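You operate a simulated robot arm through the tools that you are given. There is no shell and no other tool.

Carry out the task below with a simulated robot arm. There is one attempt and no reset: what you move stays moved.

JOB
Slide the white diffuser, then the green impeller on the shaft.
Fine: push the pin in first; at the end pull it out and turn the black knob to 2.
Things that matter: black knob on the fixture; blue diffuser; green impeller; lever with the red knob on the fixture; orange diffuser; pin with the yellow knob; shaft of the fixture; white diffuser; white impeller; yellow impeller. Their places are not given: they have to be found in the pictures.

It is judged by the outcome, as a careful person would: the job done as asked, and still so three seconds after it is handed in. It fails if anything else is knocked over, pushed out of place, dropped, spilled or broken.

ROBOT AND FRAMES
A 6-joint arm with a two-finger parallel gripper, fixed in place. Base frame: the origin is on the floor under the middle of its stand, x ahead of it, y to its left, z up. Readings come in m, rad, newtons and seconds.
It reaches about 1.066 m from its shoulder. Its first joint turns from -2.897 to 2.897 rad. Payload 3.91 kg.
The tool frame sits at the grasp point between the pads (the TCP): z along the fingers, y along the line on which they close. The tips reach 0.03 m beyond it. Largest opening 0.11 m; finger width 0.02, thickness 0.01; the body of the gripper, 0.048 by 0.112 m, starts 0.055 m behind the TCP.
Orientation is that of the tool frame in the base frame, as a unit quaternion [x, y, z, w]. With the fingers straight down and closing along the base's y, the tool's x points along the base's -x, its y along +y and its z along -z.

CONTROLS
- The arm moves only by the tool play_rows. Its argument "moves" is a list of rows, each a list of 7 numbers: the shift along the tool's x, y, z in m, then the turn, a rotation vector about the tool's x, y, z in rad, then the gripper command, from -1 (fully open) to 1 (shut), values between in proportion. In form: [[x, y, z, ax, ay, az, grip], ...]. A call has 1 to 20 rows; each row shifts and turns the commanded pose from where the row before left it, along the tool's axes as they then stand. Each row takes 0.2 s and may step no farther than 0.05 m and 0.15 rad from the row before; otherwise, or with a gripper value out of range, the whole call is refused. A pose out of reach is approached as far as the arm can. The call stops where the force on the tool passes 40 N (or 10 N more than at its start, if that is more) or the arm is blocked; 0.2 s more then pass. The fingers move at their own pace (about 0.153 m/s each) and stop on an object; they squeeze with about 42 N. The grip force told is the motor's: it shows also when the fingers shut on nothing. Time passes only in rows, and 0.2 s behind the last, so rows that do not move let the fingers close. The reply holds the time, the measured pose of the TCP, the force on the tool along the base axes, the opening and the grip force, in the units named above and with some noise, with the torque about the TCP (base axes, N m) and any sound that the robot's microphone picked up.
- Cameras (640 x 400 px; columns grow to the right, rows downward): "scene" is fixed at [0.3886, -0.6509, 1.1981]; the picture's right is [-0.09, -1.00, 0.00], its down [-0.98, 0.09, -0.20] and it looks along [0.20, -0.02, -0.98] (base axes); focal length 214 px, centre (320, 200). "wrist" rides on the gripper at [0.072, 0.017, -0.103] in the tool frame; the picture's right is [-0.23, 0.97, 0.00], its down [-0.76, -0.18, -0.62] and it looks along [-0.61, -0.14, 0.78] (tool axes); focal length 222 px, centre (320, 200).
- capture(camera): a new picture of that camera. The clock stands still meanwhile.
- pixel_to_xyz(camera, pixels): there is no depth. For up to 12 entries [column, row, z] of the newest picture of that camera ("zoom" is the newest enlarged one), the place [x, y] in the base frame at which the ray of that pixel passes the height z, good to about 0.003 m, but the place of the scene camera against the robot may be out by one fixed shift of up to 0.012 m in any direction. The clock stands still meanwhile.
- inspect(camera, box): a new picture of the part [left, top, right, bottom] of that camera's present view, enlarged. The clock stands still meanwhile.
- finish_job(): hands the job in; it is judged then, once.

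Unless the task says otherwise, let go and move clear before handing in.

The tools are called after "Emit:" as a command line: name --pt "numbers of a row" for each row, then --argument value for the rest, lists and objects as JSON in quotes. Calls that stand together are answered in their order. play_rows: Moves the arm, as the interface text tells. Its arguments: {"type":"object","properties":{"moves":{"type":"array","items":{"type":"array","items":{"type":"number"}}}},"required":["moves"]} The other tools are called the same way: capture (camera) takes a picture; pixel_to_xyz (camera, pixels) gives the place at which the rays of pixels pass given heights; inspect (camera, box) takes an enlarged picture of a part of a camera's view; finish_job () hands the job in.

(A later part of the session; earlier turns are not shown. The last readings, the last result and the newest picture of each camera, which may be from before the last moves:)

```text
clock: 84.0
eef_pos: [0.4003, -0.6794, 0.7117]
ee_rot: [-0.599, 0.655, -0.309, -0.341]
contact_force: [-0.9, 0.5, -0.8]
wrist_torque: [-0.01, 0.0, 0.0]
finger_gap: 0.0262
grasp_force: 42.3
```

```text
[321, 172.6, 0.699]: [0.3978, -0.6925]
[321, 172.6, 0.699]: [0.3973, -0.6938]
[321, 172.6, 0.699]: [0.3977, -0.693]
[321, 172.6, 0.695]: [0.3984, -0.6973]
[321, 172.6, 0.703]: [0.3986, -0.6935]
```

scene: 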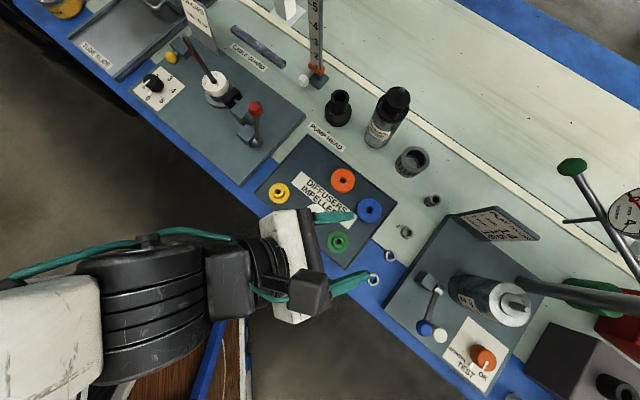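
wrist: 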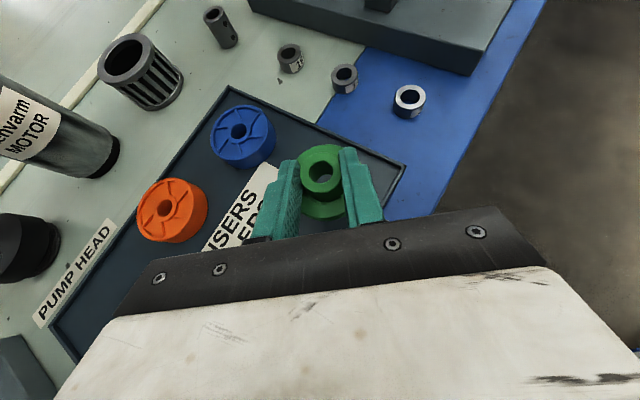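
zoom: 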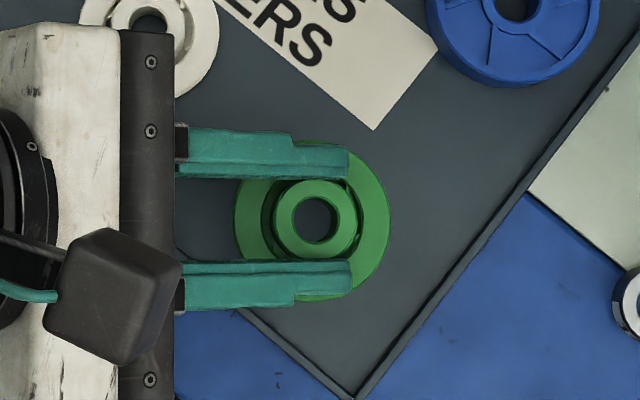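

Offset ≈14 mm ahead, centered. I'll lift to z≈0.905 and carry the impeller toward the shaft, stopping 5 cm short.

Emit:
play_rows --pt "0.0113 0 -0.008 0 0 0 1" --pt "0.0226 0 -0.016 0 0 0 1" --pt "0.0226 0 -0.016 0 0 0 1" --pt "0.0226 0 -0.016 0 0 0 1" --pt "0.0226 0 -0.016 0 0 0 1" --pt "0.0226 0 -0.016 0 0 0 1" --pt "0.0226 0 -0.016 0 0 0 1" --pt "0.0113 0 -0.008 0 0 0 1" --pt "0 0 0 0 0 0 1"

Emit:
play_rows --pt "-0.0058 -0.0111 -0.0082 0 0 0 1" --pt "-0.0115 -0.0222 -0.0163 0 0 0 1" --pt "-0.0115 -0.0222 -0.0163 0 0 0 1" --pt "-0.0115 -0.0222 -0.0163 0 0 0 1" --pt "-0.0115 -0.0222 -0.0163 0 0 0 1" --pt "-0.0115 -0.0222 -0.0163 0 0 0 1" --pt "-0.0115 -0.0222 -0.0163 0 0 0 1" --pt "-0.0115 -0.0222 -0.0163 0 0 0 1" --pt "-0.0115 -0.0222 -0.0163 0 0 0 1" --pt "-0.0115 -0.0222 -0.0163 0 0 0 1" --pt "-0.0115 -0.0222 -0.0163 0 0 0 1" --pt "-0.0115 -0.0222 -0.0163 0 0 0 1" --pt "-0.0115 -0.0222 -0.0163 0 0 0 1" --pt "-0.0115 -0.0222 -0.0163 0 0 0 1" --pt "-0.0115 -0.0222 -0.0163 0 0 0 1" --pt "-0.0115 -0.0222 -0.0163 0 0 0 1" --pt "-0.0115 -0.0222 -0.0163 0 0 0 1" --pt "-0.0115 -0.0222 -0.0163 0 0 0 1" --pt "-0.0115 -0.0222 -0.0163 0 0 0 1" --pt "-0.0058 -0.0111 -0.0082 0 0 0 1"

Emit:
capture --camera "wrist"

Emit:
capture --camera "scene"

```text
clock: 86.0
eef_pos: [0.4004, -0.6795, 0.9069]
ee_rot: [-0.599, 0.655, -0.309, -0.34]
contact_force: [0.0, -0.1, -0.3]
wrist_torque: [-0.01, 0.0, -0.01]
finger_gap: 0.0263
grasp_force: 42.0
```

```text
clock: 90.2
eef_pos: [0.8559, -0.3401, 0.903]
ee_rot: [-0.599, 0.656, -0.309, -0.34]
contact_force: [0.1, -0.4, -0.1]
wrist_torque: [0.0, -0.01, 0.03]
finger_gap: 0.0261
grasp_force: 41.7
```

```text
taken
```

wrist: 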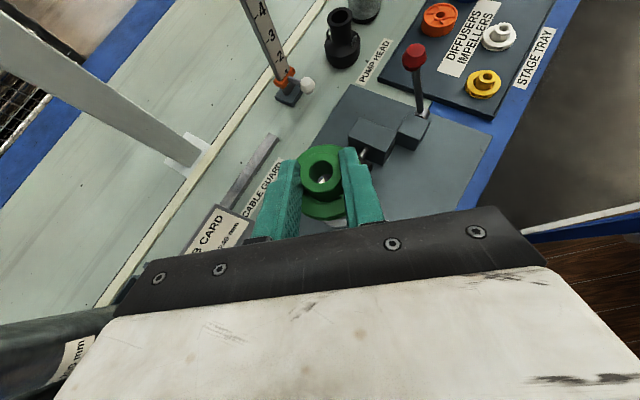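

```text
taken
```

scene: 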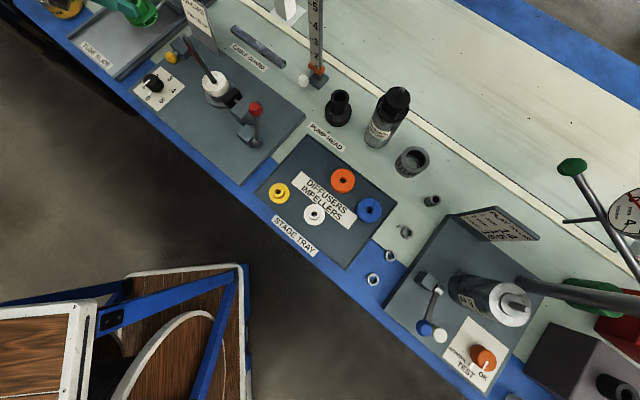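

Impeller still held. I'll move the bore over the tip and lower to just above it, then look through the bore.

Emit:
play_rows --pt "0.0147 -0.0024 0.0207 0 0 0 1" --pt "0.0147 -0.0024 0.0207 0 0 0 1" --pt "-0.0126 0 0.009 0 0 0 1" --pt "-0.0126 0 0.009 0 0 0 1" --pt "0 0 0 0 0 0 1"

Emit:
inspect --camera "wrist" --box '[270, 130, 370, 220]'

Emit:
inspect --camera "scene" --box '[140, 0, 240, 60]'

```text
clock: 91.5
eef_pos: [0.8559, -0.3917, 0.874]
ee_rot: [-0.599, 0.656, -0.31, -0.34]
contact_force: [-0.3, 0.4, -1.0]
wrist_torque: [0.0, 0.01, -0.02]
finger_gap: 0.0262
grasp_force: 41.7
```

```text
4.44 times, centred on (320, 175) of wrist
```

zoom: 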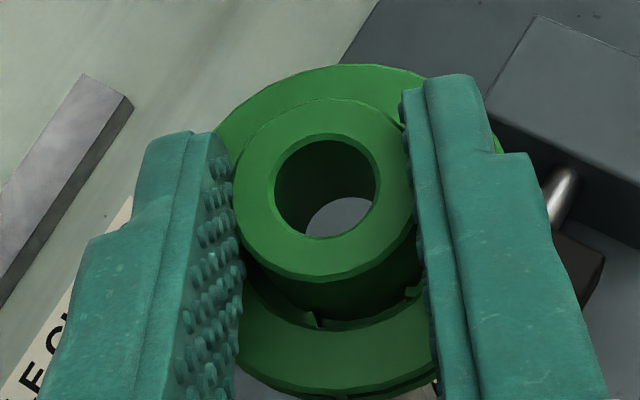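

```text
6.40 times, centred on (190, 30) of scene
```

zoom: 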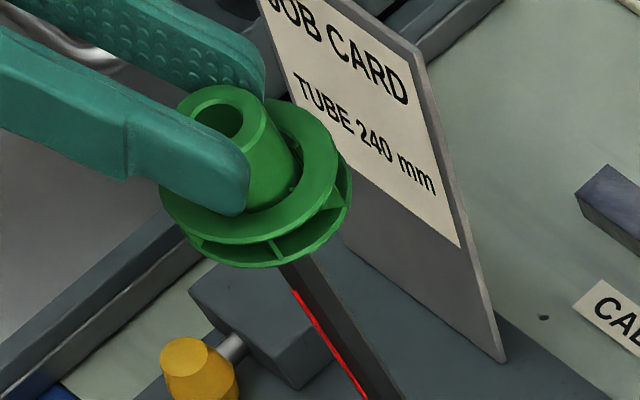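

I'll lower another ~9 mm (underside just above the tip) and check alignment through the bore.

Emit:
play_rows --pt "-0.0025 0 0.0017 0 0 0 1" --pt "-0.0025 0 0.0017 0 0 0 1" --pt "-0.0025 0 0.0017 0 0 0 1" --pt "0 0 0 0 0 0 1"

Emit:
inspect --camera "wrist" --box '[290, 140, 350, 200]'

Emit:
inspect --camera "scene" --box '[150, 0, 220, 60]'

```text
clock: 92.5
eef_pos: [0.8534, -0.391, 0.8636]
ee_rot: [-0.6, 0.655, -0.31, -0.339]
contact_force: [0.0, 0.0, 0.1]
wrist_torque: [-0.04, 0.0, -0.02]
finger_gap: 0.0261
grasp_force: 42.0
```

```text
6.67 times, centred on (320, 170) of wrist
```

zoom: 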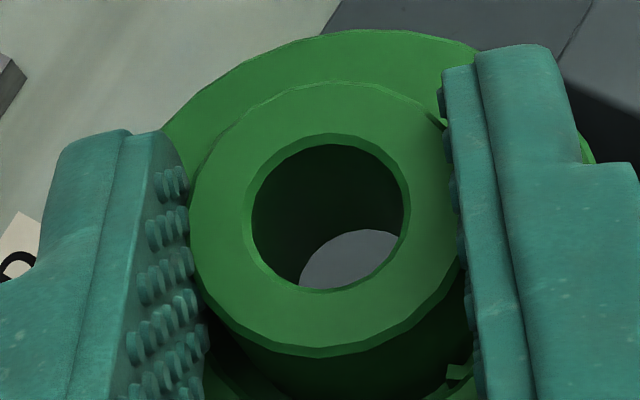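

```text
6.67 times, centred on (185, 30) of scene
```

zoom: 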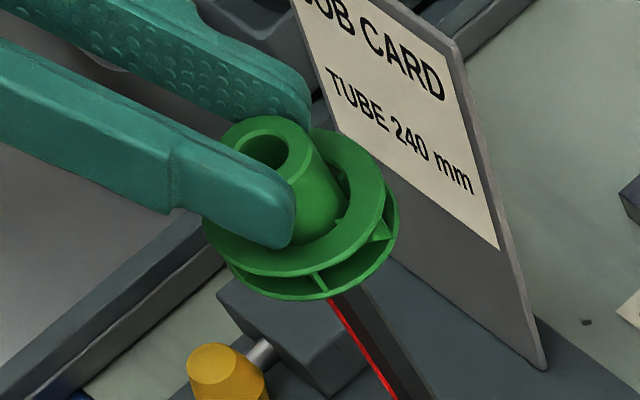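

The tip isn't visible through the bore yet; scene geometry suggests the bore is a few mm too far in −y. I'll take a fresh no-move reading and a closer scene zoom before correcting.

Emit:
play_rows --pt "0 0 0 0 0 0 1"

Emit:
inspect --camera "scene" --box '[165, 10, 205, 50]'

Emit:
inspect --camera "wrist" --box '[240, 100, 400, 240]'

```text
clock: 92.8
eef_pos: [0.8542, -0.3916, 0.8653]
ee_rot: [-0.6, 0.655, -0.31, -0.339]
contact_force: [-0.8, 0.0, -0.6]
wrist_torque: [0.02, -0.02, 0.02]
finger_gap: 0.0258
grasp_force: 41.9
```

```text
10.00 times, centred on (185, 30) of scene
```

zoom: 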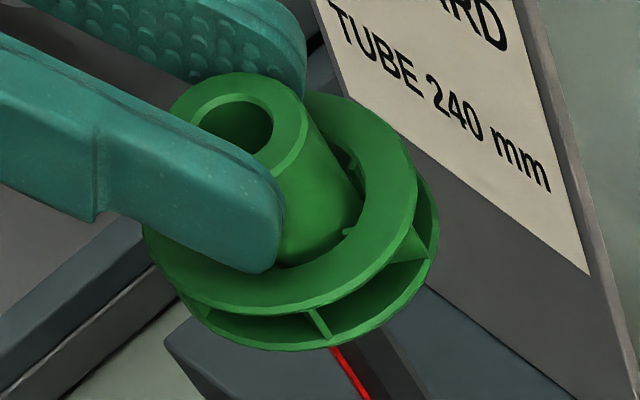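

```text
2.86 times, centred on (320, 170) of wrist
```

zoom: 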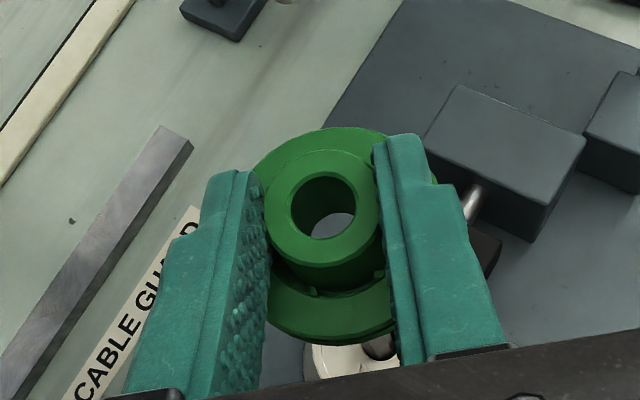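

From this zoom, the impeller's underside center projects to ≈(301,240) and the tip at (308,255) lies ~3 mm straight below it, so alignment looks good. Lowering in 2 mm steps while watching force.

Emit:
play_rows --pt "-0.0016 0 0.0012 0 0 0 1" --pt "-0.0016 0 0.0012 0 0 0 1" --pt "0 0 0 0 0 0 1"

Emit:
inspect --camera "wrist" --box '[290, 140, 350, 200]'

```text
clock: 93.7
eef_pos: [0.8554, -0.3901, 0.8609]
ee_rot: [-0.599, 0.656, -0.309, -0.34]
contact_force: [0.0, -0.2, -1.3]
wrist_torque: [-0.01, 0.0, 0.01]
finger_gap: 0.026
grasp_force: 41.5
```

```text
6.67 times, centred on (320, 170) of wrist
```

zoom: 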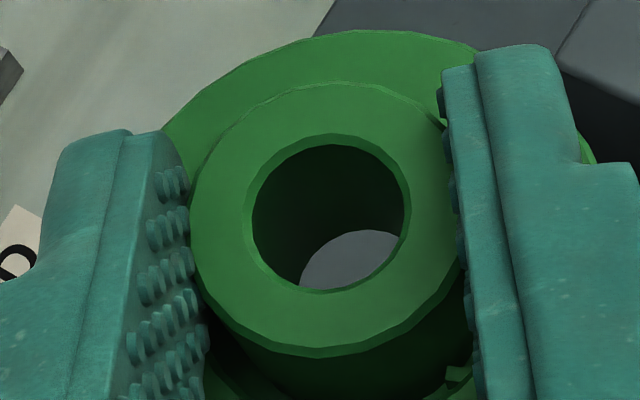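

Not conclusive from above because the bore is long. I'll lower 4 mm more in small steps, watching for contact.

Emit:
play_rows --pt "-0.0016 0 0.0012 0 0 0 1" --pt "-0.0016 0 0.0012 0 0 0 1" --pt "0 0 0 0 0 0 1"

Emit:
inspect --camera "wrist" --box '[290, 140, 350, 200]'

Emit:
inspect --camera "scene" --box '[165, 10, 205, 50]'

```text
clock: 94.5
eef_pos: [0.854, -0.3897, 0.8566]
ee_rot: [-0.6, 0.655, -0.309, -0.339]
contact_force: [0.3, 0.7, 0.1]
wrist_torque: [-0.02, 0.0, 0.02]
finger_gap: 0.0264
grasp_force: 41.8
```

```text
6.67 times, centred on (320, 170) of wrist
```

zoom: 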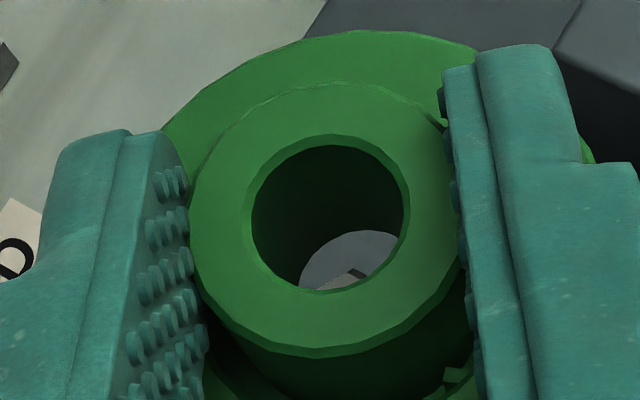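

```text
10.00 times, centred on (185, 30) of scene
```

zoom: 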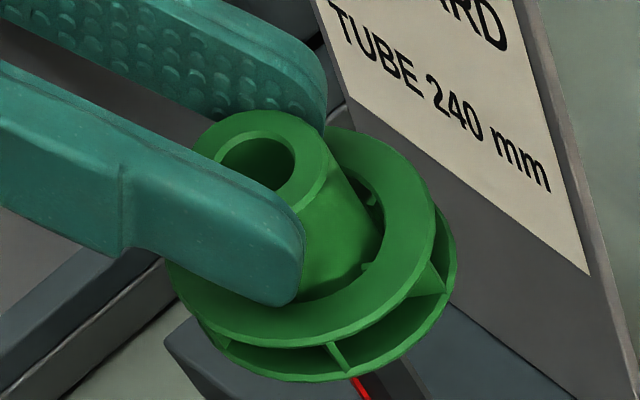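

The tip is now inside the bore (visible at (345,280)) but sits ~2.7 mm toward the camera side. I'll shift +y by 2.7 mm and look again.

Emit:
play_rows --pt "-0.0008 0.0001 -0.0011 0 0 0 1" --pt "-0.0008 0.0001 -0.0011 0 0 0 1" --pt "0 0 0 0 0 0 1"

Emit:
inspect --camera "wrist" --box '[290, 140, 350, 200]'

```text
clock: 95.2
eef_pos: [0.8538, -0.3863, 0.857]
ee_rot: [-0.599, 0.656, -0.309, -0.34]
contact_force: [-0.7, 0.0, -0.5]
wrist_torque: [0.01, 0.01, 0.02]
finger_gap: 0.0259
grasp_force: 42.2
```

```text
6.67 times, centred on (320, 170) of wrist
```

zoom: 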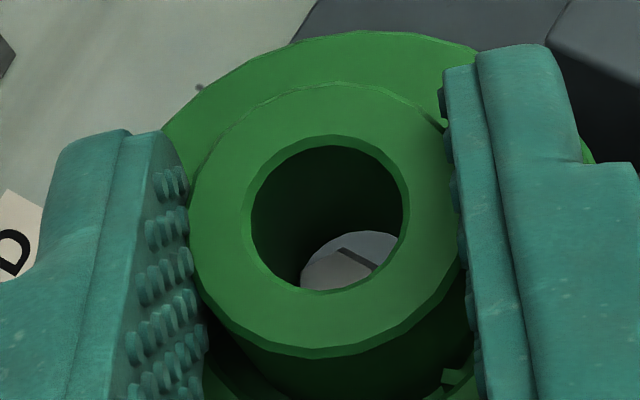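

Much better; the flat's center is now ~1.4 mm to the left of the bore center. I'll shift 1.4 mm (+x) and lower 6 mm.

Emit:
play_rows --pt "0 -0.0014 0 0 0 0 1" --pt "-0.0016 0 0.0012 0 0 0 1" --pt "-0.0016 0 0.0012 0 0 0 1" --pt "-0.0016 0 0.0012 0 0 0 1" --pt "0 0 0 0 0 0 1"

Emit:
inspect --camera "wrist" --box '[290, 140, 350, 200]'

```text
clock: 96.5
eef_pos: [0.8565, -0.388, 0.8507]
ee_rot: [-0.599, 0.656, -0.309, -0.34]
contact_force: [1.0, -0.1, -0.2]
wrist_torque: [0.02, 0.0, -0.01]
finger_gap: 0.0267
grasp_force: 41.9
```

```text
6.67 times, centred on (320, 170) of wrist
```

zoom: 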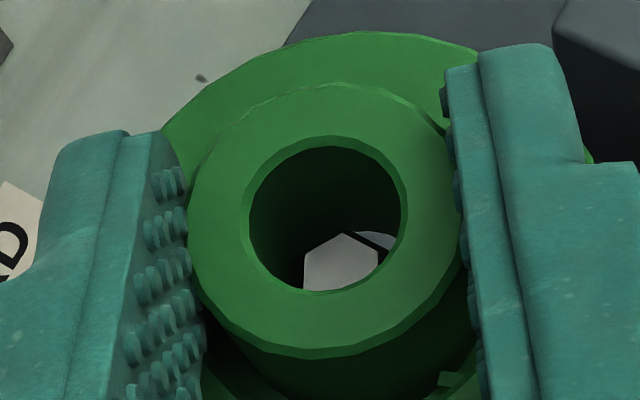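

Still no contact. The flat is about 1 mm toward the camera side, so I'll shift +y by 1 mm and lower another 8 mm.

Emit:
play_rows --pt "-0.0006 0.0001 -0.0008 0 0 0 1" --pt "-0.0016 0 0.0012 0 0 0 1" --pt "-0.0016 0 0.0012 0 0 0 1" --pt "-0.0016 0 0.0012 0 0 0 1" --pt "-0.0016 0 0.0012 0 0 0 1" --pt "0 0 0 0 0 0 1"

Emit:
inspect --camera "wrist" --box '[290, 140, 350, 200]'

Emit:
inspect --camera "scene" --box '[165, 10, 215, 60]'

```text
clock: 97.8
eef_pos: [0.856, -0.3857, 0.8438]
ee_rot: [-0.599, 0.655, -0.309, -0.341]
contact_force: [0.6, 0.2, 0.2]
wrist_torque: [-0.01, 0.02, 0.0]
finger_gap: 0.0265
grasp_force: 42.3
```

```text
6.67 times, centred on (320, 170) of wrist
```

zoom: 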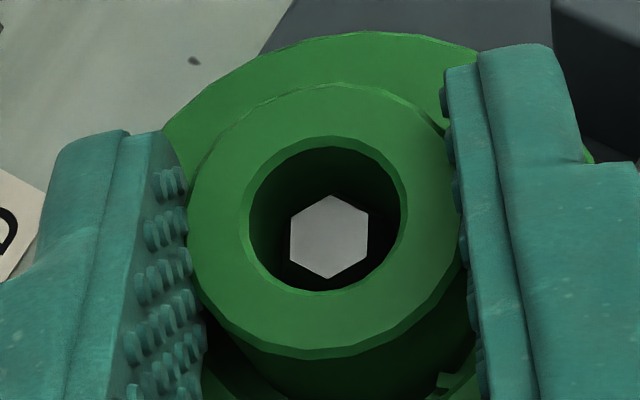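

```text
8.00 times, centred on (190, 35) of scene
```

zoom: 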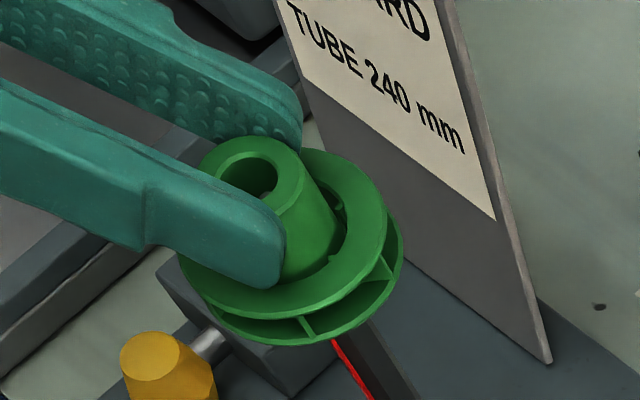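

The hexagonal tip is now fully visible and centered in the bore. I'll lower ~40 mm and check.

Emit:
play_rows --pt "-0.0033 0 0.0023 0 0 0 1" --pt "-0.0033 0 0.0023 0 0 0 1" --pt "-0.0049 0 0.0035 0 0 0 1" --pt "-0.0049 0 0.0035 0 0 0 1" --pt "-0.0065 0 0.0046 0 0 0 1" --pt "-0.0065 0 0.0046 0 0 0 1" --pt "0 0 0 0 0 0 1"

Emit:
inspect --camera "wrist" --box '[270, 110, 370, 210]'

Emit:
inspect --camera "scene" --box '[170, 20, 250, 90]'

```text
clock: 99.5
eef_pos: [0.8557, -0.3863, 0.8073]
ee_rot: [-0.6, 0.656, -0.309, -0.34]
contact_force: [-0.5, 0.3, -0.3]
wrist_torque: [0.0, 0.01, -0.01]
finger_gap: 0.0266
grasp_force: 42.1
```

```text
4.00 times, centred on (320, 160) of wrist
```

zoom: 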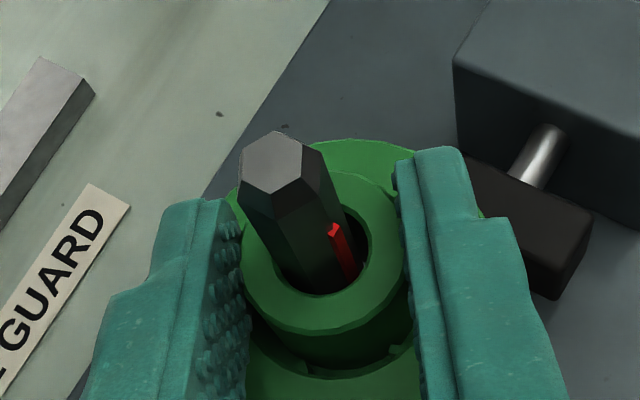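

```text
5.71 times, centred on (210, 55) of scene
```

zoom: 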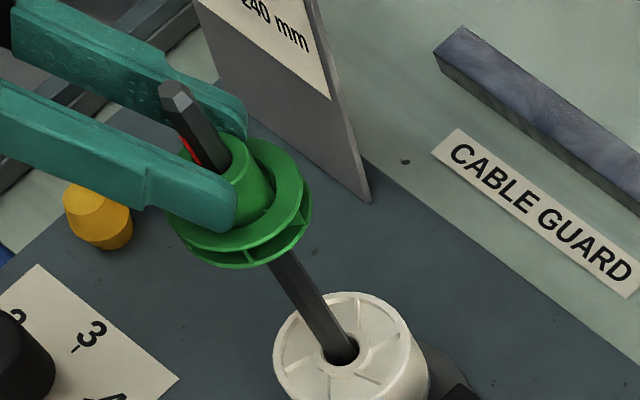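

The impeller slides on the shaft freely. I'll lower another ~60 mm toward the diffuser.

Emit:
play_rows --pt "-0.0065 0 0.0046 0 0 0 1" --pt "-0.0065 0 0.0046 0 0 0 1" --pt "-0.0065 0 0.0046 0 0 0 1" --pt "-0.0065 0 0.0046 0 0 0 1" --pt "-0.0065 0 0.0046 0 0 0 1" --pt "-0.0065 0 0.0046 0 0 0 1" --pt "-0.0065 0 0.0046 0 0 0 1" --pt "0 0 0 0 0 0 1"

Emit:
inspect --camera "scene" --box '[180, 35, 260, 105]'

Emit:
inspect --camera "wrist" --box '[240, 80, 420, 220]'

```text
clock: 101.2
eef_pos: [0.8574, -0.3867, 0.751]
ee_rot: [-0.599, 0.655, -0.31, -0.34]
contact_force: [-0.3, -0.2, -0.5]
wrist_torque: [0.02, -0.05, 0.01]
finger_gap: 0.0262
grasp_force: 41.7
```

```text
5.71 times, centred on (220, 70) of scene
```

zoom: 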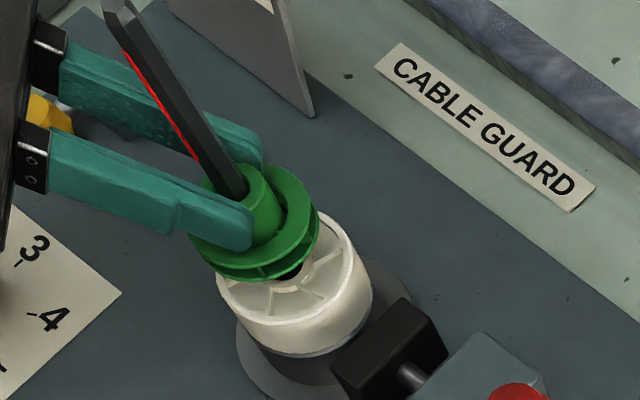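

```text
2.86 times, centred on (330, 150) of wrist
```

zoom: 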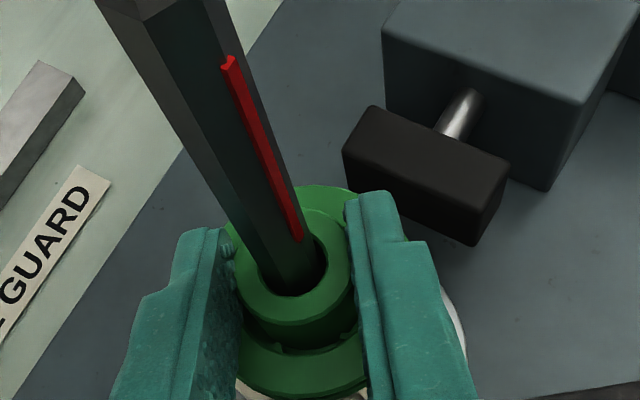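

About 18 mm remain. Lowering in 3 mm, then 2 mm steps.

Emit:
play_rows --pt "-0.0025 0 0.0017 0 0 0 1" --pt "-0.0025 0 0.0017 0 0 0 1" --pt "-0.0025 0 0.0017 0 0 0 1" --pt "-0.0025 0 0.0017 0 0 0 1" --pt "0 0 0 0 0 0 1"

Emit:
inspect --camera "scene" --box '[190, 50, 250, 100]'

```text
clock: 102.5
eef_pos: [0.856, -0.3859, 0.7395]
ee_rot: [-0.6, 0.656, -0.309, -0.339]
contact_force: [0.2, -0.5, -0.4]
wrist_torque: [-0.02, -0.04, 0.0]
finger_gap: 0.026
grasp_force: 41.9
```

```text
8.00 times, centred on (220, 75) of scene
```

zoom: 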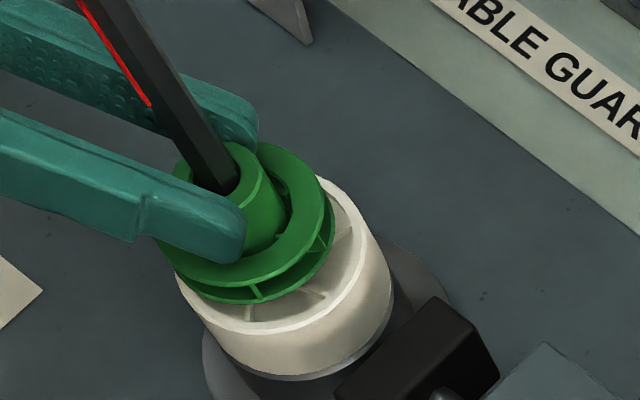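

Emit:
play_rows --pt "-0.0016 0 0.0012 0 0 0 1" --pt "-0.0016 0 0.0012 0 0 0 1" --pt "0 0 0 0 0 0 1"

Emit:
inspect --camera "scene" --box '[200, 60, 240, 100]'

```text
clock: 103.2
eef_pos: [0.8557, -0.386, 0.7355]
ee_rot: [-0.6, 0.655, -0.309, -0.34]
contact_force: [1.0, 0.1, -0.1]
wrist_torque: [0.01, 0.0, 0.02]
finger_gap: 0.0262
grasp_force: 41.4
```

```text
10.00 times, centred on (220, 80) of scene
```

zoom: 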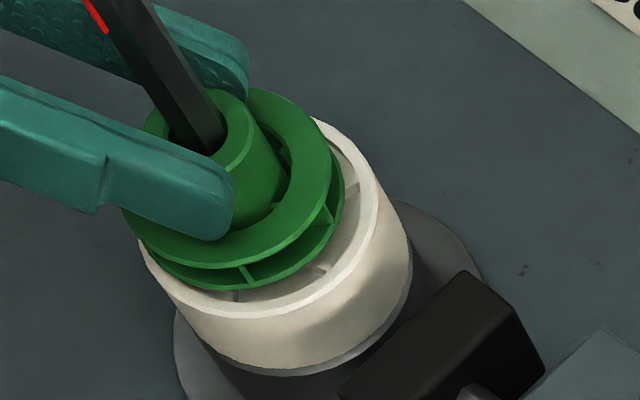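

A small gap remains; continuing in 2 mm steps until contact.

Emit:
play_rows --pt "-0.0016 0 0.0012 0 0 0 1" --pt "-0.0016 0 0.0012 0 0 0 1" --pt "0 0 0 0 0 0 1"

Emit:
play_rows --pt "-0.0008 0 0.0006 0 0 0 1" --pt "-0.0008 0 0.0006 0 0 0 1" --pt "0 0 0 0 0 0 1"

Emit:
inspect --camera "scene" --box '[200, 60, 240, 100]'

```text
clock: 104.0
eef_pos: [0.8563, -0.3884, 0.7321]
ee_rot: [-0.599, 0.655, -0.31, -0.34]
contact_force: [-0.1, 0.2, 2.6]
wrist_torque: [-0.07, -0.07, 0.02]
finger_gap: 0.0265
grasp_force: 42.0
```

```text
clock: 104.8
eef_pos: [0.856, -0.3865, 0.7318]
ee_rot: [-0.598, 0.655, -0.311, -0.34]
contact_force: [-4.3, 2.7, 24.0]
wrist_torque: [-0.57, 0.05, -0.1]
finger_gap: 0.0266
grasp_force: 42.2
```

```text
10.00 times, centred on (220, 80) of scene
```

zoom: 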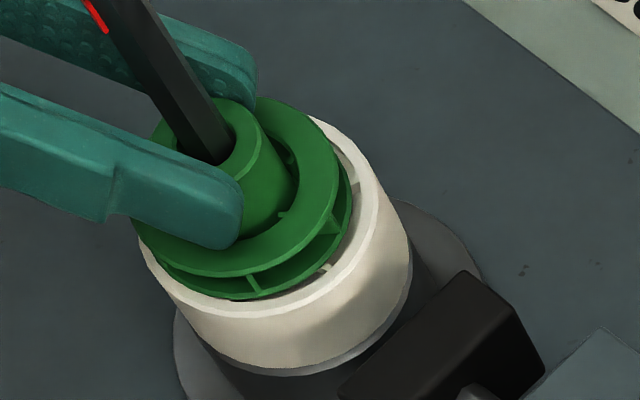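

Contact (24 N): the impeller rests on the diffuser. I'll ease off 1 mm and open.

Emit:
play_rows --pt "0.0008 0 -0.0006 0 0 0 1" --pt "0 0 0 0 0 0 0.45" --pt "0 0 0 0 0 0 0.3" --pt "0 0 0 0 0 0 0.2" --pt "0.0016 0 -0.0012 0 0 0 0.2" --pt "0 0 0 0 0 0 0.2"

Emit:
inspect --camera "scene" --box '[195, 55, 245, 105]'

Emit:
inspect --camera "wrist" --box '[240, 80, 420, 220]'

```text
clock: 106.2
eef_pos: [0.8562, -0.3863, 0.7318]
ee_rot: [-0.599, 0.655, -0.309, -0.34]
contact_force: [-1.4, 0.0, 1.9]
wrist_torque: [-0.08, 0.0, 0.02]
finger_gap: 0.0437
grasp_force: 0.1
```

```text
8.00 times, centred on (220, 80) of scene
```

zoom: 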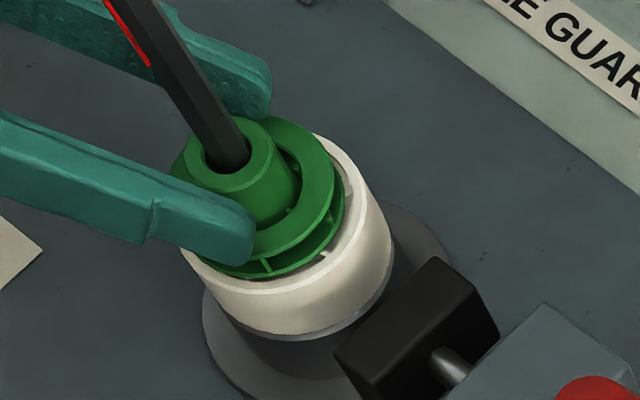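

```text
2.86 times, centred on (330, 150) of wrist
```

zoom: 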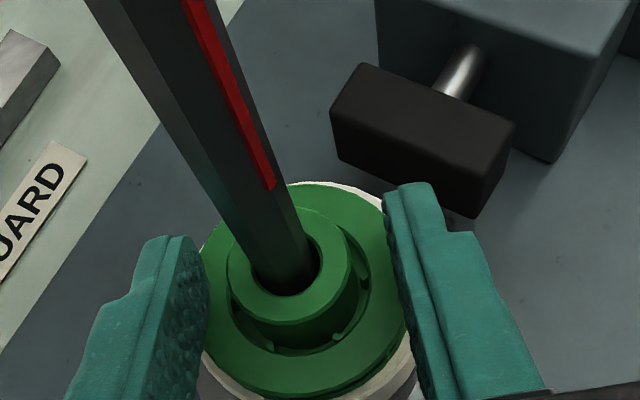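

Released; the impeller sits on the diffuser. I'll rise straight up, slowly first.

Emit:
play_rows --pt "0.0033 0 -0.0023 0 0 0 0.1" --pt "0.0049 0 -0.0035 0 0 0 0.1" --pt "0.0082 0 -0.0058 0 0 0 0.1" --pt "0.0163 0 -0.0116 0 0 0 0.1" --pt "0.0245 0 -0.0173 0 0 0 0.1" --pt "0.0245 0 -0.0173 0 0 0 0.1" --pt "0.0245 0 -0.0173 0 0 0 0.1" --pt "0.0245 0 -0.0173 0 0 0 0.1" --pt "0.0163 0 -0.0116 0 0 0 0.1" --pt "0 0 0 0 0 0 0.1"

Emit:
inspect --camera "scene" --box '[170, 25, 270, 115]'

Emit:
capture --camera "wrist"

```text
clock: 108.5
eef_pos: [0.8543, -0.3864, 0.9131]
ee_rot: [-0.599, 0.656, -0.309, -0.34]
contact_force: [-0.2, 1.9, -0.2]
wrist_torque: [0.01, -0.02, -0.04]
finger_gap: 0.0493
grasp_force: 0.1
```

```text
4.44 times, centred on (220, 70) of scene
```

zoom: 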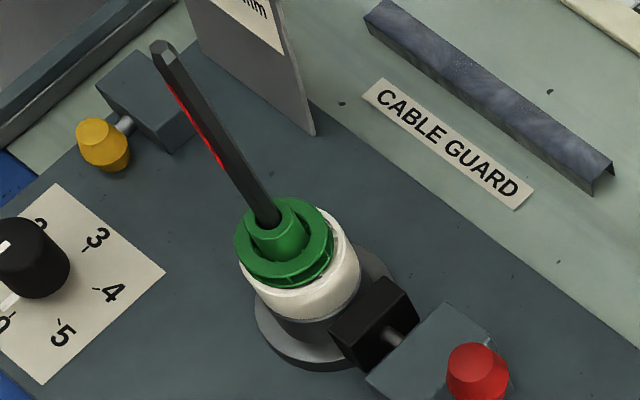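

```text
taken
```

wrist: 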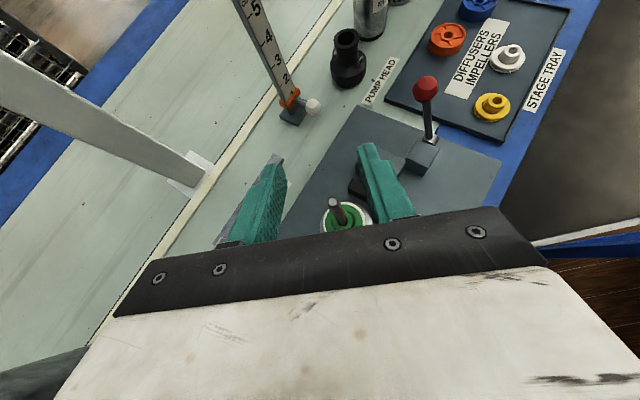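

Both parts are on the shaft in the right order (white below, green above). Now I'll bring the tool back upright and yaw it for the pin (fingers closing along the bench axis).

Emit:
play_rows --pt "0 0 0 0 -0.1363 0 -0.2" --pt "0 0 0 0 -0.1363 0 -0.2" --pt "0 0 0 0 -0.1363 0 -0.2" --pt "0 0 0 0 -0.1363 0 -0.2" --pt "0 0 0 0 -0.1363 0 -0.2" --pt "0 0 0 0 -0.1363 0 -0.2" --pt "0 0 0 0 -0.1363 0 -0.2" --pt "0 0 0 0 0 0 -0.2"

Emit:
play_rows --pt "0 0 0 0 0 0.142 -0.2" --pt "0 0 0 0 0 0.142 -0.2" --pt "0 0 0 0 0 0.142 -0.2" --pt "0 0 0 0 0 0.142 -0.2" --pt "0 0 0 0 0 0.142 -0.2" --pt "0 0 0 0 0 0.142 -0.2" --pt "0 0 0 0 0 0.142 -0.2" --pt "0 0 0 0 0 0.142 -0.2" --pt "0 0 0 0 0 0.142 -0.2" --pt "0 0 0 0 0 0.142 -0.2" --pt "0 0 0 0 0 0.142 -0.2" --pt "0 0 0 0 0 0.142 -0.2" --pt "0 0 0 0 0 0.142 -0.2" --pt "0 0 0 0 0 0.142 -0.2" --pt "0 0 0 0 0 0.142 -0.2" --pt "0 0 0 0 0 0.142 -0.2" --pt "0 0 0 0 0 0 -0.2"

```text
clock: 110.2
eef_pos: [0.8573, -0.3872, 0.9112]
ee_rot: [-0.675, 0.738, 0.001, 0.0]
contact_force: [0.7, 0.5, 0.8]
wrist_torque: [-0.01, 0.03, 0.0]
finger_gap: 0.066
grasp_force: 0.0
```

```text
clock: 113.8
eef_pos: [0.8561, -0.3869, 0.9133]
ee_rot: [0.387, 0.922, 0.0, -0.001]
contact_force: [0.3, 0.3, 0.3]
wrist_torque: [0.02, -0.01, 0.0]
finger_gap: 0.0659
grasp_force: 0.1
```

The tool is upright with yaw 44.5°. I'll move over the pin knob and descend to z≈0.78 for a look.

Emit:
play_rows --pt "-0.0007 0.047 0 0 0 0 -0.2" --pt "-0.0007 0.047 0 0 0 0 -0.2" --pt "-0.0007 0.047 0 0 0 0 -0.2" --pt "-0.0005 0.047 0 0 0 0 -0.2" --pt "0 0 0.033 0 0 0 -0.2" --pt "0 0 0.033 0 0 0 -0.2" --pt "0 0 0.033 0 0 0 -0.2" --pt "0 0 0.033 0 0 0 -0.2" --pt "0 0 0 0 0 0 -0.2"

Emit:
capture --camera "wrist"

Emit:
inspect --camera "wrist" --box '[260, 70, 380, 190]'

```text
clock: 115.8
eef_pos: [0.9946, -0.2565, 0.7809]
ee_rot: [0.386, 0.923, 0.0, 0.0]
contact_force: [0.3, -0.3, -0.8]
wrist_torque: [-0.03, 0.02, -0.04]
finger_gap: 0.0656
grasp_force: 0.0
```

```text
taken
```

wrist: 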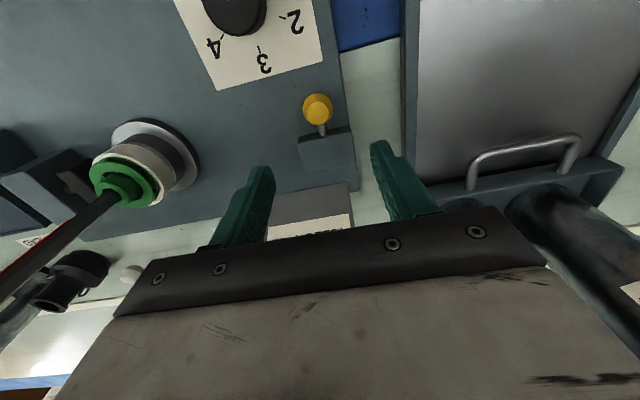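

```text
3.33 times, centred on (320, 130) of wrist
```

zoom: 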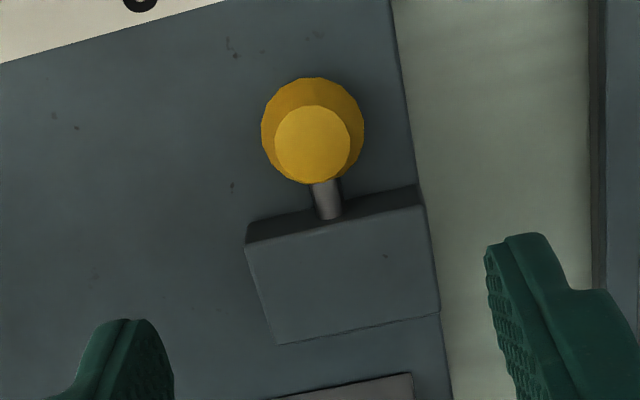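

Emit:
pixel_to_xyz --camera "wrist" --pixels '[[317.6, 109, 0.647], [317.6, 109, 0.647], [317.6, 109, 0.65], [317.6, 109, 0.643]]'

```text
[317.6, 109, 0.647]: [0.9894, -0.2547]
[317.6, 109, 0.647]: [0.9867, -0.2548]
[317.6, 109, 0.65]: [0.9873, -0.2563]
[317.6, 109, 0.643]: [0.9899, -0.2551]
```

The knob is at ≈(0.989,-0.256). I'll center on it and descend to the same grip height as before (z≈0.669).

Emit:
play_rows --pt "0.0043 -0.0036 0 0 0 0 -0.2" --pt "0 0 0.026 0 0 0 -0.2" --pt "0 0 0.026 0 0 0 -0.2" --pt "0 0 0.026 0 0 0 -0.2" --pt "0 0 0.02 0 0 0 -0.2" --pt "0 0 0.008 0 0 0 -0.2" --pt "0 0 0.006 0 0 0 -0.2" --pt "0 0 0 0 0 0 -0.2"

Emit:
capture --camera "wrist"

Emit:
inspect --camera "wrist" --box '[222, 60, 422, 220]'

```text
clock: 117.7
eef_pos: [0.9862, -0.2547, 0.6697]
ee_rot: [0.386, 0.922, -0.001, 0.0]
contact_force: [-3.6, 2.0, 13.2]
wrist_torque: [-0.22, 0.48, -0.23]
finger_gap: 0.0666
grasp_force: 0.4
```

```text
taken
```

wrist: 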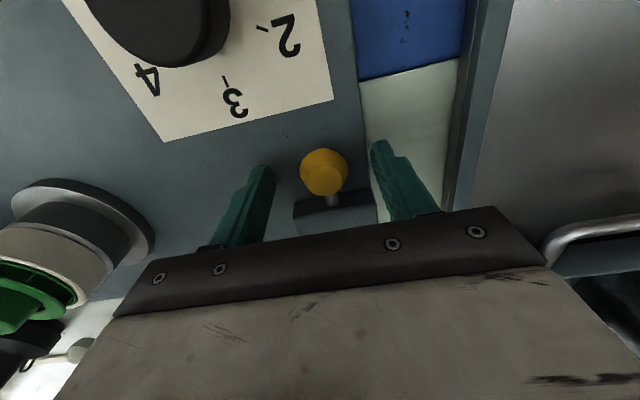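

```text
2.50 times, centred on (322, 140) of wrist
```

zoom: 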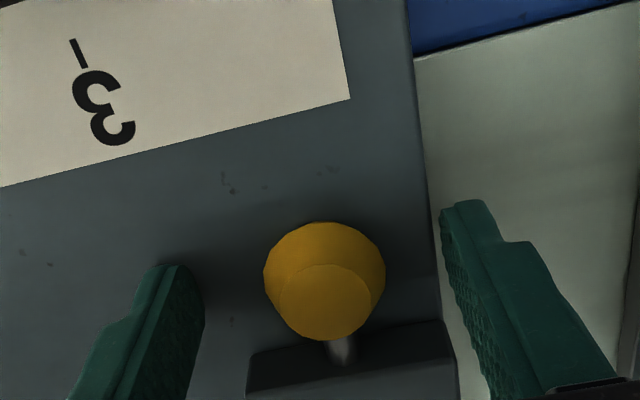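

The left fingertip touched the plate (plate top ≈0.64). I'll rise 2.5 mm, center, and close on the knob.

Emit:
play_rows --pt "-0.0015 0 -0.0025 0 0 0 -0.2" --pt "0 0 0 0 0 0 0.2" --pt "0 0 0 0 0 0 0.5" --pt "0 0 0 0 0 0 1" --pt "0 0 0 0 0 0 1"

Emit:
inspect --camera "wrist" --box '[222, 60, 422, 220]'

```text
clock: 118.8
eef_pos: [0.9889, -0.2536, 0.6709]
ee_rot: [0.385, 0.923, 0.0, 0.0]
contact_force: [21.7, 21.9, -6.9]
wrist_torque: [0.52, -0.29, 0.04]
finger_gap: 0.0304
grasp_force: 44.7
```

```text
2.50 times, centred on (322, 140) of wrist
```

zoom: 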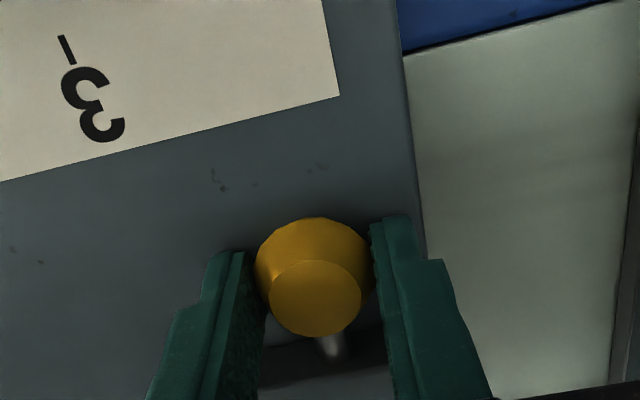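

Gripped, but a 31 N side force along e1 shows I'm off center. I'll shift the tool toward +y (tool) to relieve it.

Emit:
play_rows --pt "0 0.001 0 0 0 0 1" --pt "0 0.001 0 0 0 0 1"

```text
clock: 119.5
eef_pos: [0.9905, -0.2546, 0.6703]
ee_rot: [0.386, 0.923, 0.0, -0.001]
contact_force: [25.0, 30.4, -8.2]
wrist_torque: [0.39, -0.68, 0.04]
finger_gap: 0.0304
grasp_force: 45.0
```

That raised it; I'll go the other way by 4 mm in small steps.

Emit:
play_rows --pt "0 -0.001 0 0 0 0 1" --pt "0 -0.001 0 0 0 0 1" --pt "0 -0.001 0 0 0 0 1" --pt "0 -0.001 0 0 0 0 1"

```text
clock: 120.1
eef_pos: [0.9888, -0.255, 0.6693]
ee_rot: [0.386, 0.922, 0.001, 0.001]
contact_force: [19.8, 21.0, -10.3]
wrist_torque: [0.66, -0.33, -0.11]
finger_gap: 0.0305
grasp_force: 45.1
stopped in row 3: the force on the tool passed its limit at 50 N (the readings are from after the stop); the commanded pose is now the measured one
```

The limit tripped, so the knob pushes the tool toward +e1. I'll shift +3 mm along tool y and read again.

Emit:
play_rows --pt "0 0.0015 0 0 0 0 1" --pt "0 0.0015 0 0 0 0 1" --pt "0 0 0 0 0 0 1"

```text
clock: 120.9
eef_pos: [0.9896, -0.2547, 0.6703]
ee_rot: [0.387, 0.922, -0.001, -0.001]
contact_force: [5.0, 7.2, -11.7]
wrist_torque: [-0.06, -0.21, -0.02]
finger_gap: 0.0306
grasp_force: 44.5
```

Side force is down to ~9 N. Now I'll pull along tool +x (out of the block) in 1 mm steps.

Emit:
play_rows --pt "0 0.0008 0 0 0 0 1" --pt "0.001 0 0 0 0 0 1" --pt "0.001 0 0 0 0 0 1" --pt "0.001 0 0 0 0 0 1"

Emit:
play_rows --pt "0.001 0 0 0 0 0 1" --pt "0.001 0 0 0 0 0 1" --pt "0.001 0 0 0 0 0 1"

Emit:
inspect --camera "wrist" --box '[222, 60, 422, 220]'

```text
clock: 121.9
eef_pos: [0.9878, -0.2521, 0.6701]
ee_rot: [0.386, 0.922, -0.001, 0.0]
contact_force: [-8.3, -9.4, -8.8]
wrist_torque: [-0.34, 0.0, -0.05]
finger_gap: 0.0308
grasp_force: 44.9
```

```text
clock: 122.7
eef_pos: [0.9846, -0.2497, 0.6703]
ee_rot: [0.386, 0.922, 0.0, -0.001]
contact_force: [-14.9, -16.2, -7.8]
wrist_torque: [-0.66, -0.05, 0.05]
finger_gap: 0.0306
grasp_force: 45.4
```

```text
2.50 times, centred on (322, 140) of wrist
```

zoom: 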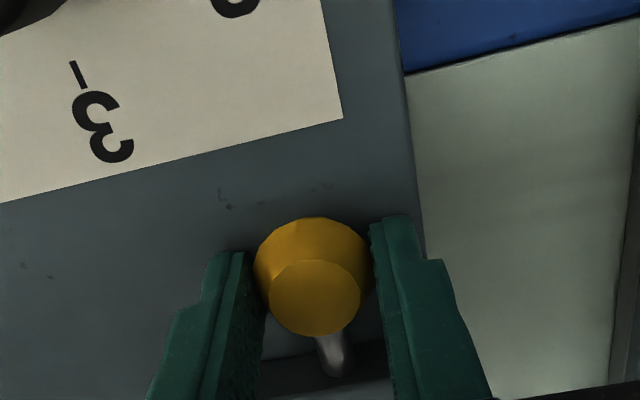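

The pin is coming out (7 mm so far). A side force of −22 N along e1 builds up, so I'll correct −1.5 mm in tool y while continuing.

Emit:
play_rows --pt "0 -0.001 0 0 0 0 1" --pt "0.001 -0.0005 0 0 0 0 1" --pt "0.001 0 0 0 0 0 1" --pt "0.001 0 0 0 0 0 1"

Emit:
play_rows --pt "0.001 -0.0003 0 0 0 0 1" --pt "0.001 0 0 0 0 0 1" --pt "0.001 -0.0003 0 0 0 0 1"

Emit:
inspect --camera "wrist" --box '[222, 60, 422, 220]'

```text
clock: 123.7
eef_pos: [0.9822, -0.2473, 0.6701]
ee_rot: [0.385, 0.923, 0.0, -0.001]
contact_force: [-11.1, -10.8, -17.8]
wrist_torque: [-0.12, 0.22, -0.03]
finger_gap: 0.0306
grasp_force: 44.5
```

```text
clock: 124.5
eef_pos: [0.9818, -0.2466, 0.6708]
ee_rot: [0.385, 0.923, 0.0, 0.0]
contact_force: [-5.2, -6.1, -12.3]
wrist_torque: [-0.03, 0.16, -0.03]
finger_gap: 0.0304
grasp_force: 45.0
```

```text
2.50 times, centred on (322, 140) of wrist
```

zoom: 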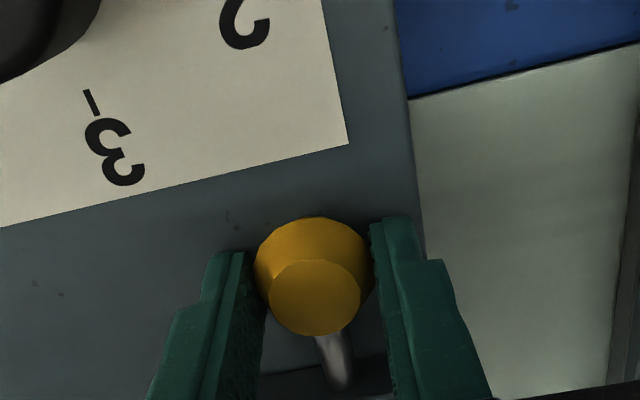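

Nearly at the original out position (TCP was (0.980,-0.2435)). Continuing the pull until it stops.

Emit:
play_rows --pt "0.001 0 0 0 0 0 1" --pt "0.001 0 0 0 0 0 1" --pt "0.001 0 0 0 0 0 1"

Emit:
play_rows --pt "0.001 0 0 0 0 0 1" --pt "0.001 0 0 0 0 0 1" --pt "0.001 0 0 0 0 0 1"

Emit:
inspect --camera "wrist" --box '[222, 60, 422, 220]'

Emit:
inspect --camera "scene" --box '[155, 35, 195, 75]'

```text
clock: 125.3
eef_pos: [0.9787, -0.2446, 0.6712]
ee_rot: [0.385, 0.923, 0.001, 0.0]
contact_force: [-1.6, -1.5, -11.0]
wrist_torque: [-0.09, -0.03, 0.01]
finger_gap: 0.0306
grasp_force: 44.8
```

```text
clock: 126.1
eef_pos: [0.9783, -0.2425, 0.6702]
ee_rot: [0.386, 0.923, 0.0, 0.0]
contact_force: [9.4, -5.0, -10.8]
wrist_torque: [0.11, -0.01, -0.06]
finger_gap: 0.0304
grasp_force: 45.2
```

```text
2.50 times, centred on (322, 140) of wrist
```

zoom: 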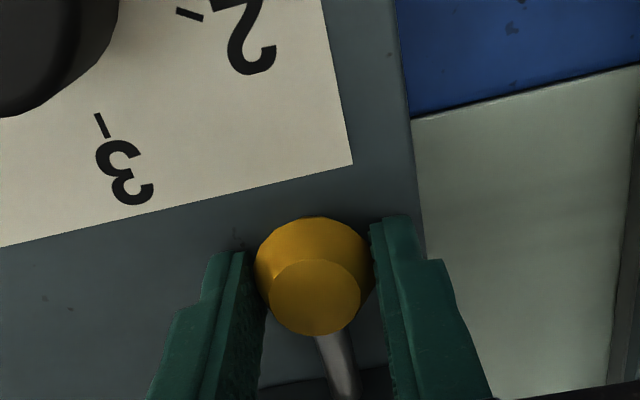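

```text
10.00 times, centred on (175, 55) of scene
```

zoom: 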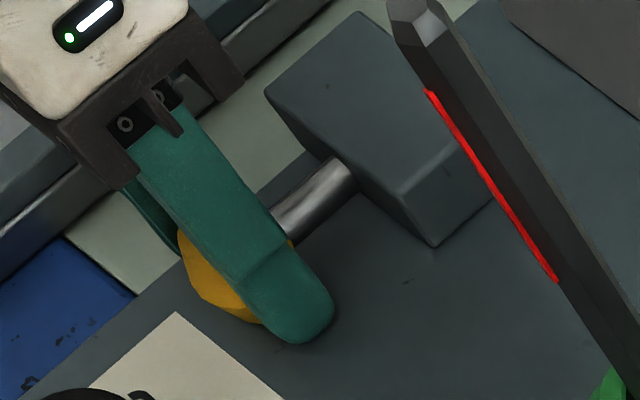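

Rod length is back to the original. I'll pull another 2 mm gently to confirm the outer stop.

Emit:
play_rows --pt "0.001 0 0 0 0 0 1" --pt "0.001 0 0 0 0 0 1" --pt "0 0 0 0 0 0 1"

Emit:
inspect --camera "wrist" --box '[222, 60, 422, 220]'

```text
clock: 126.9
eef_pos: [0.9775, -0.2427, 0.6708]
ee_rot: [0.386, 0.922, -0.001, 0.001]
contact_force: [23.4, -16.2, -12.1]
wrist_torque: [-0.7, -0.85, -0.01]
finger_gap: 0.0305
grasp_force: 44.8
```

```text
2.50 times, centred on (322, 140) of wrist
```

zoom: 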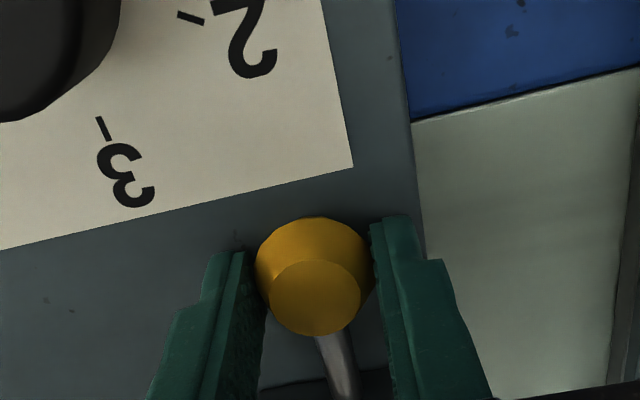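

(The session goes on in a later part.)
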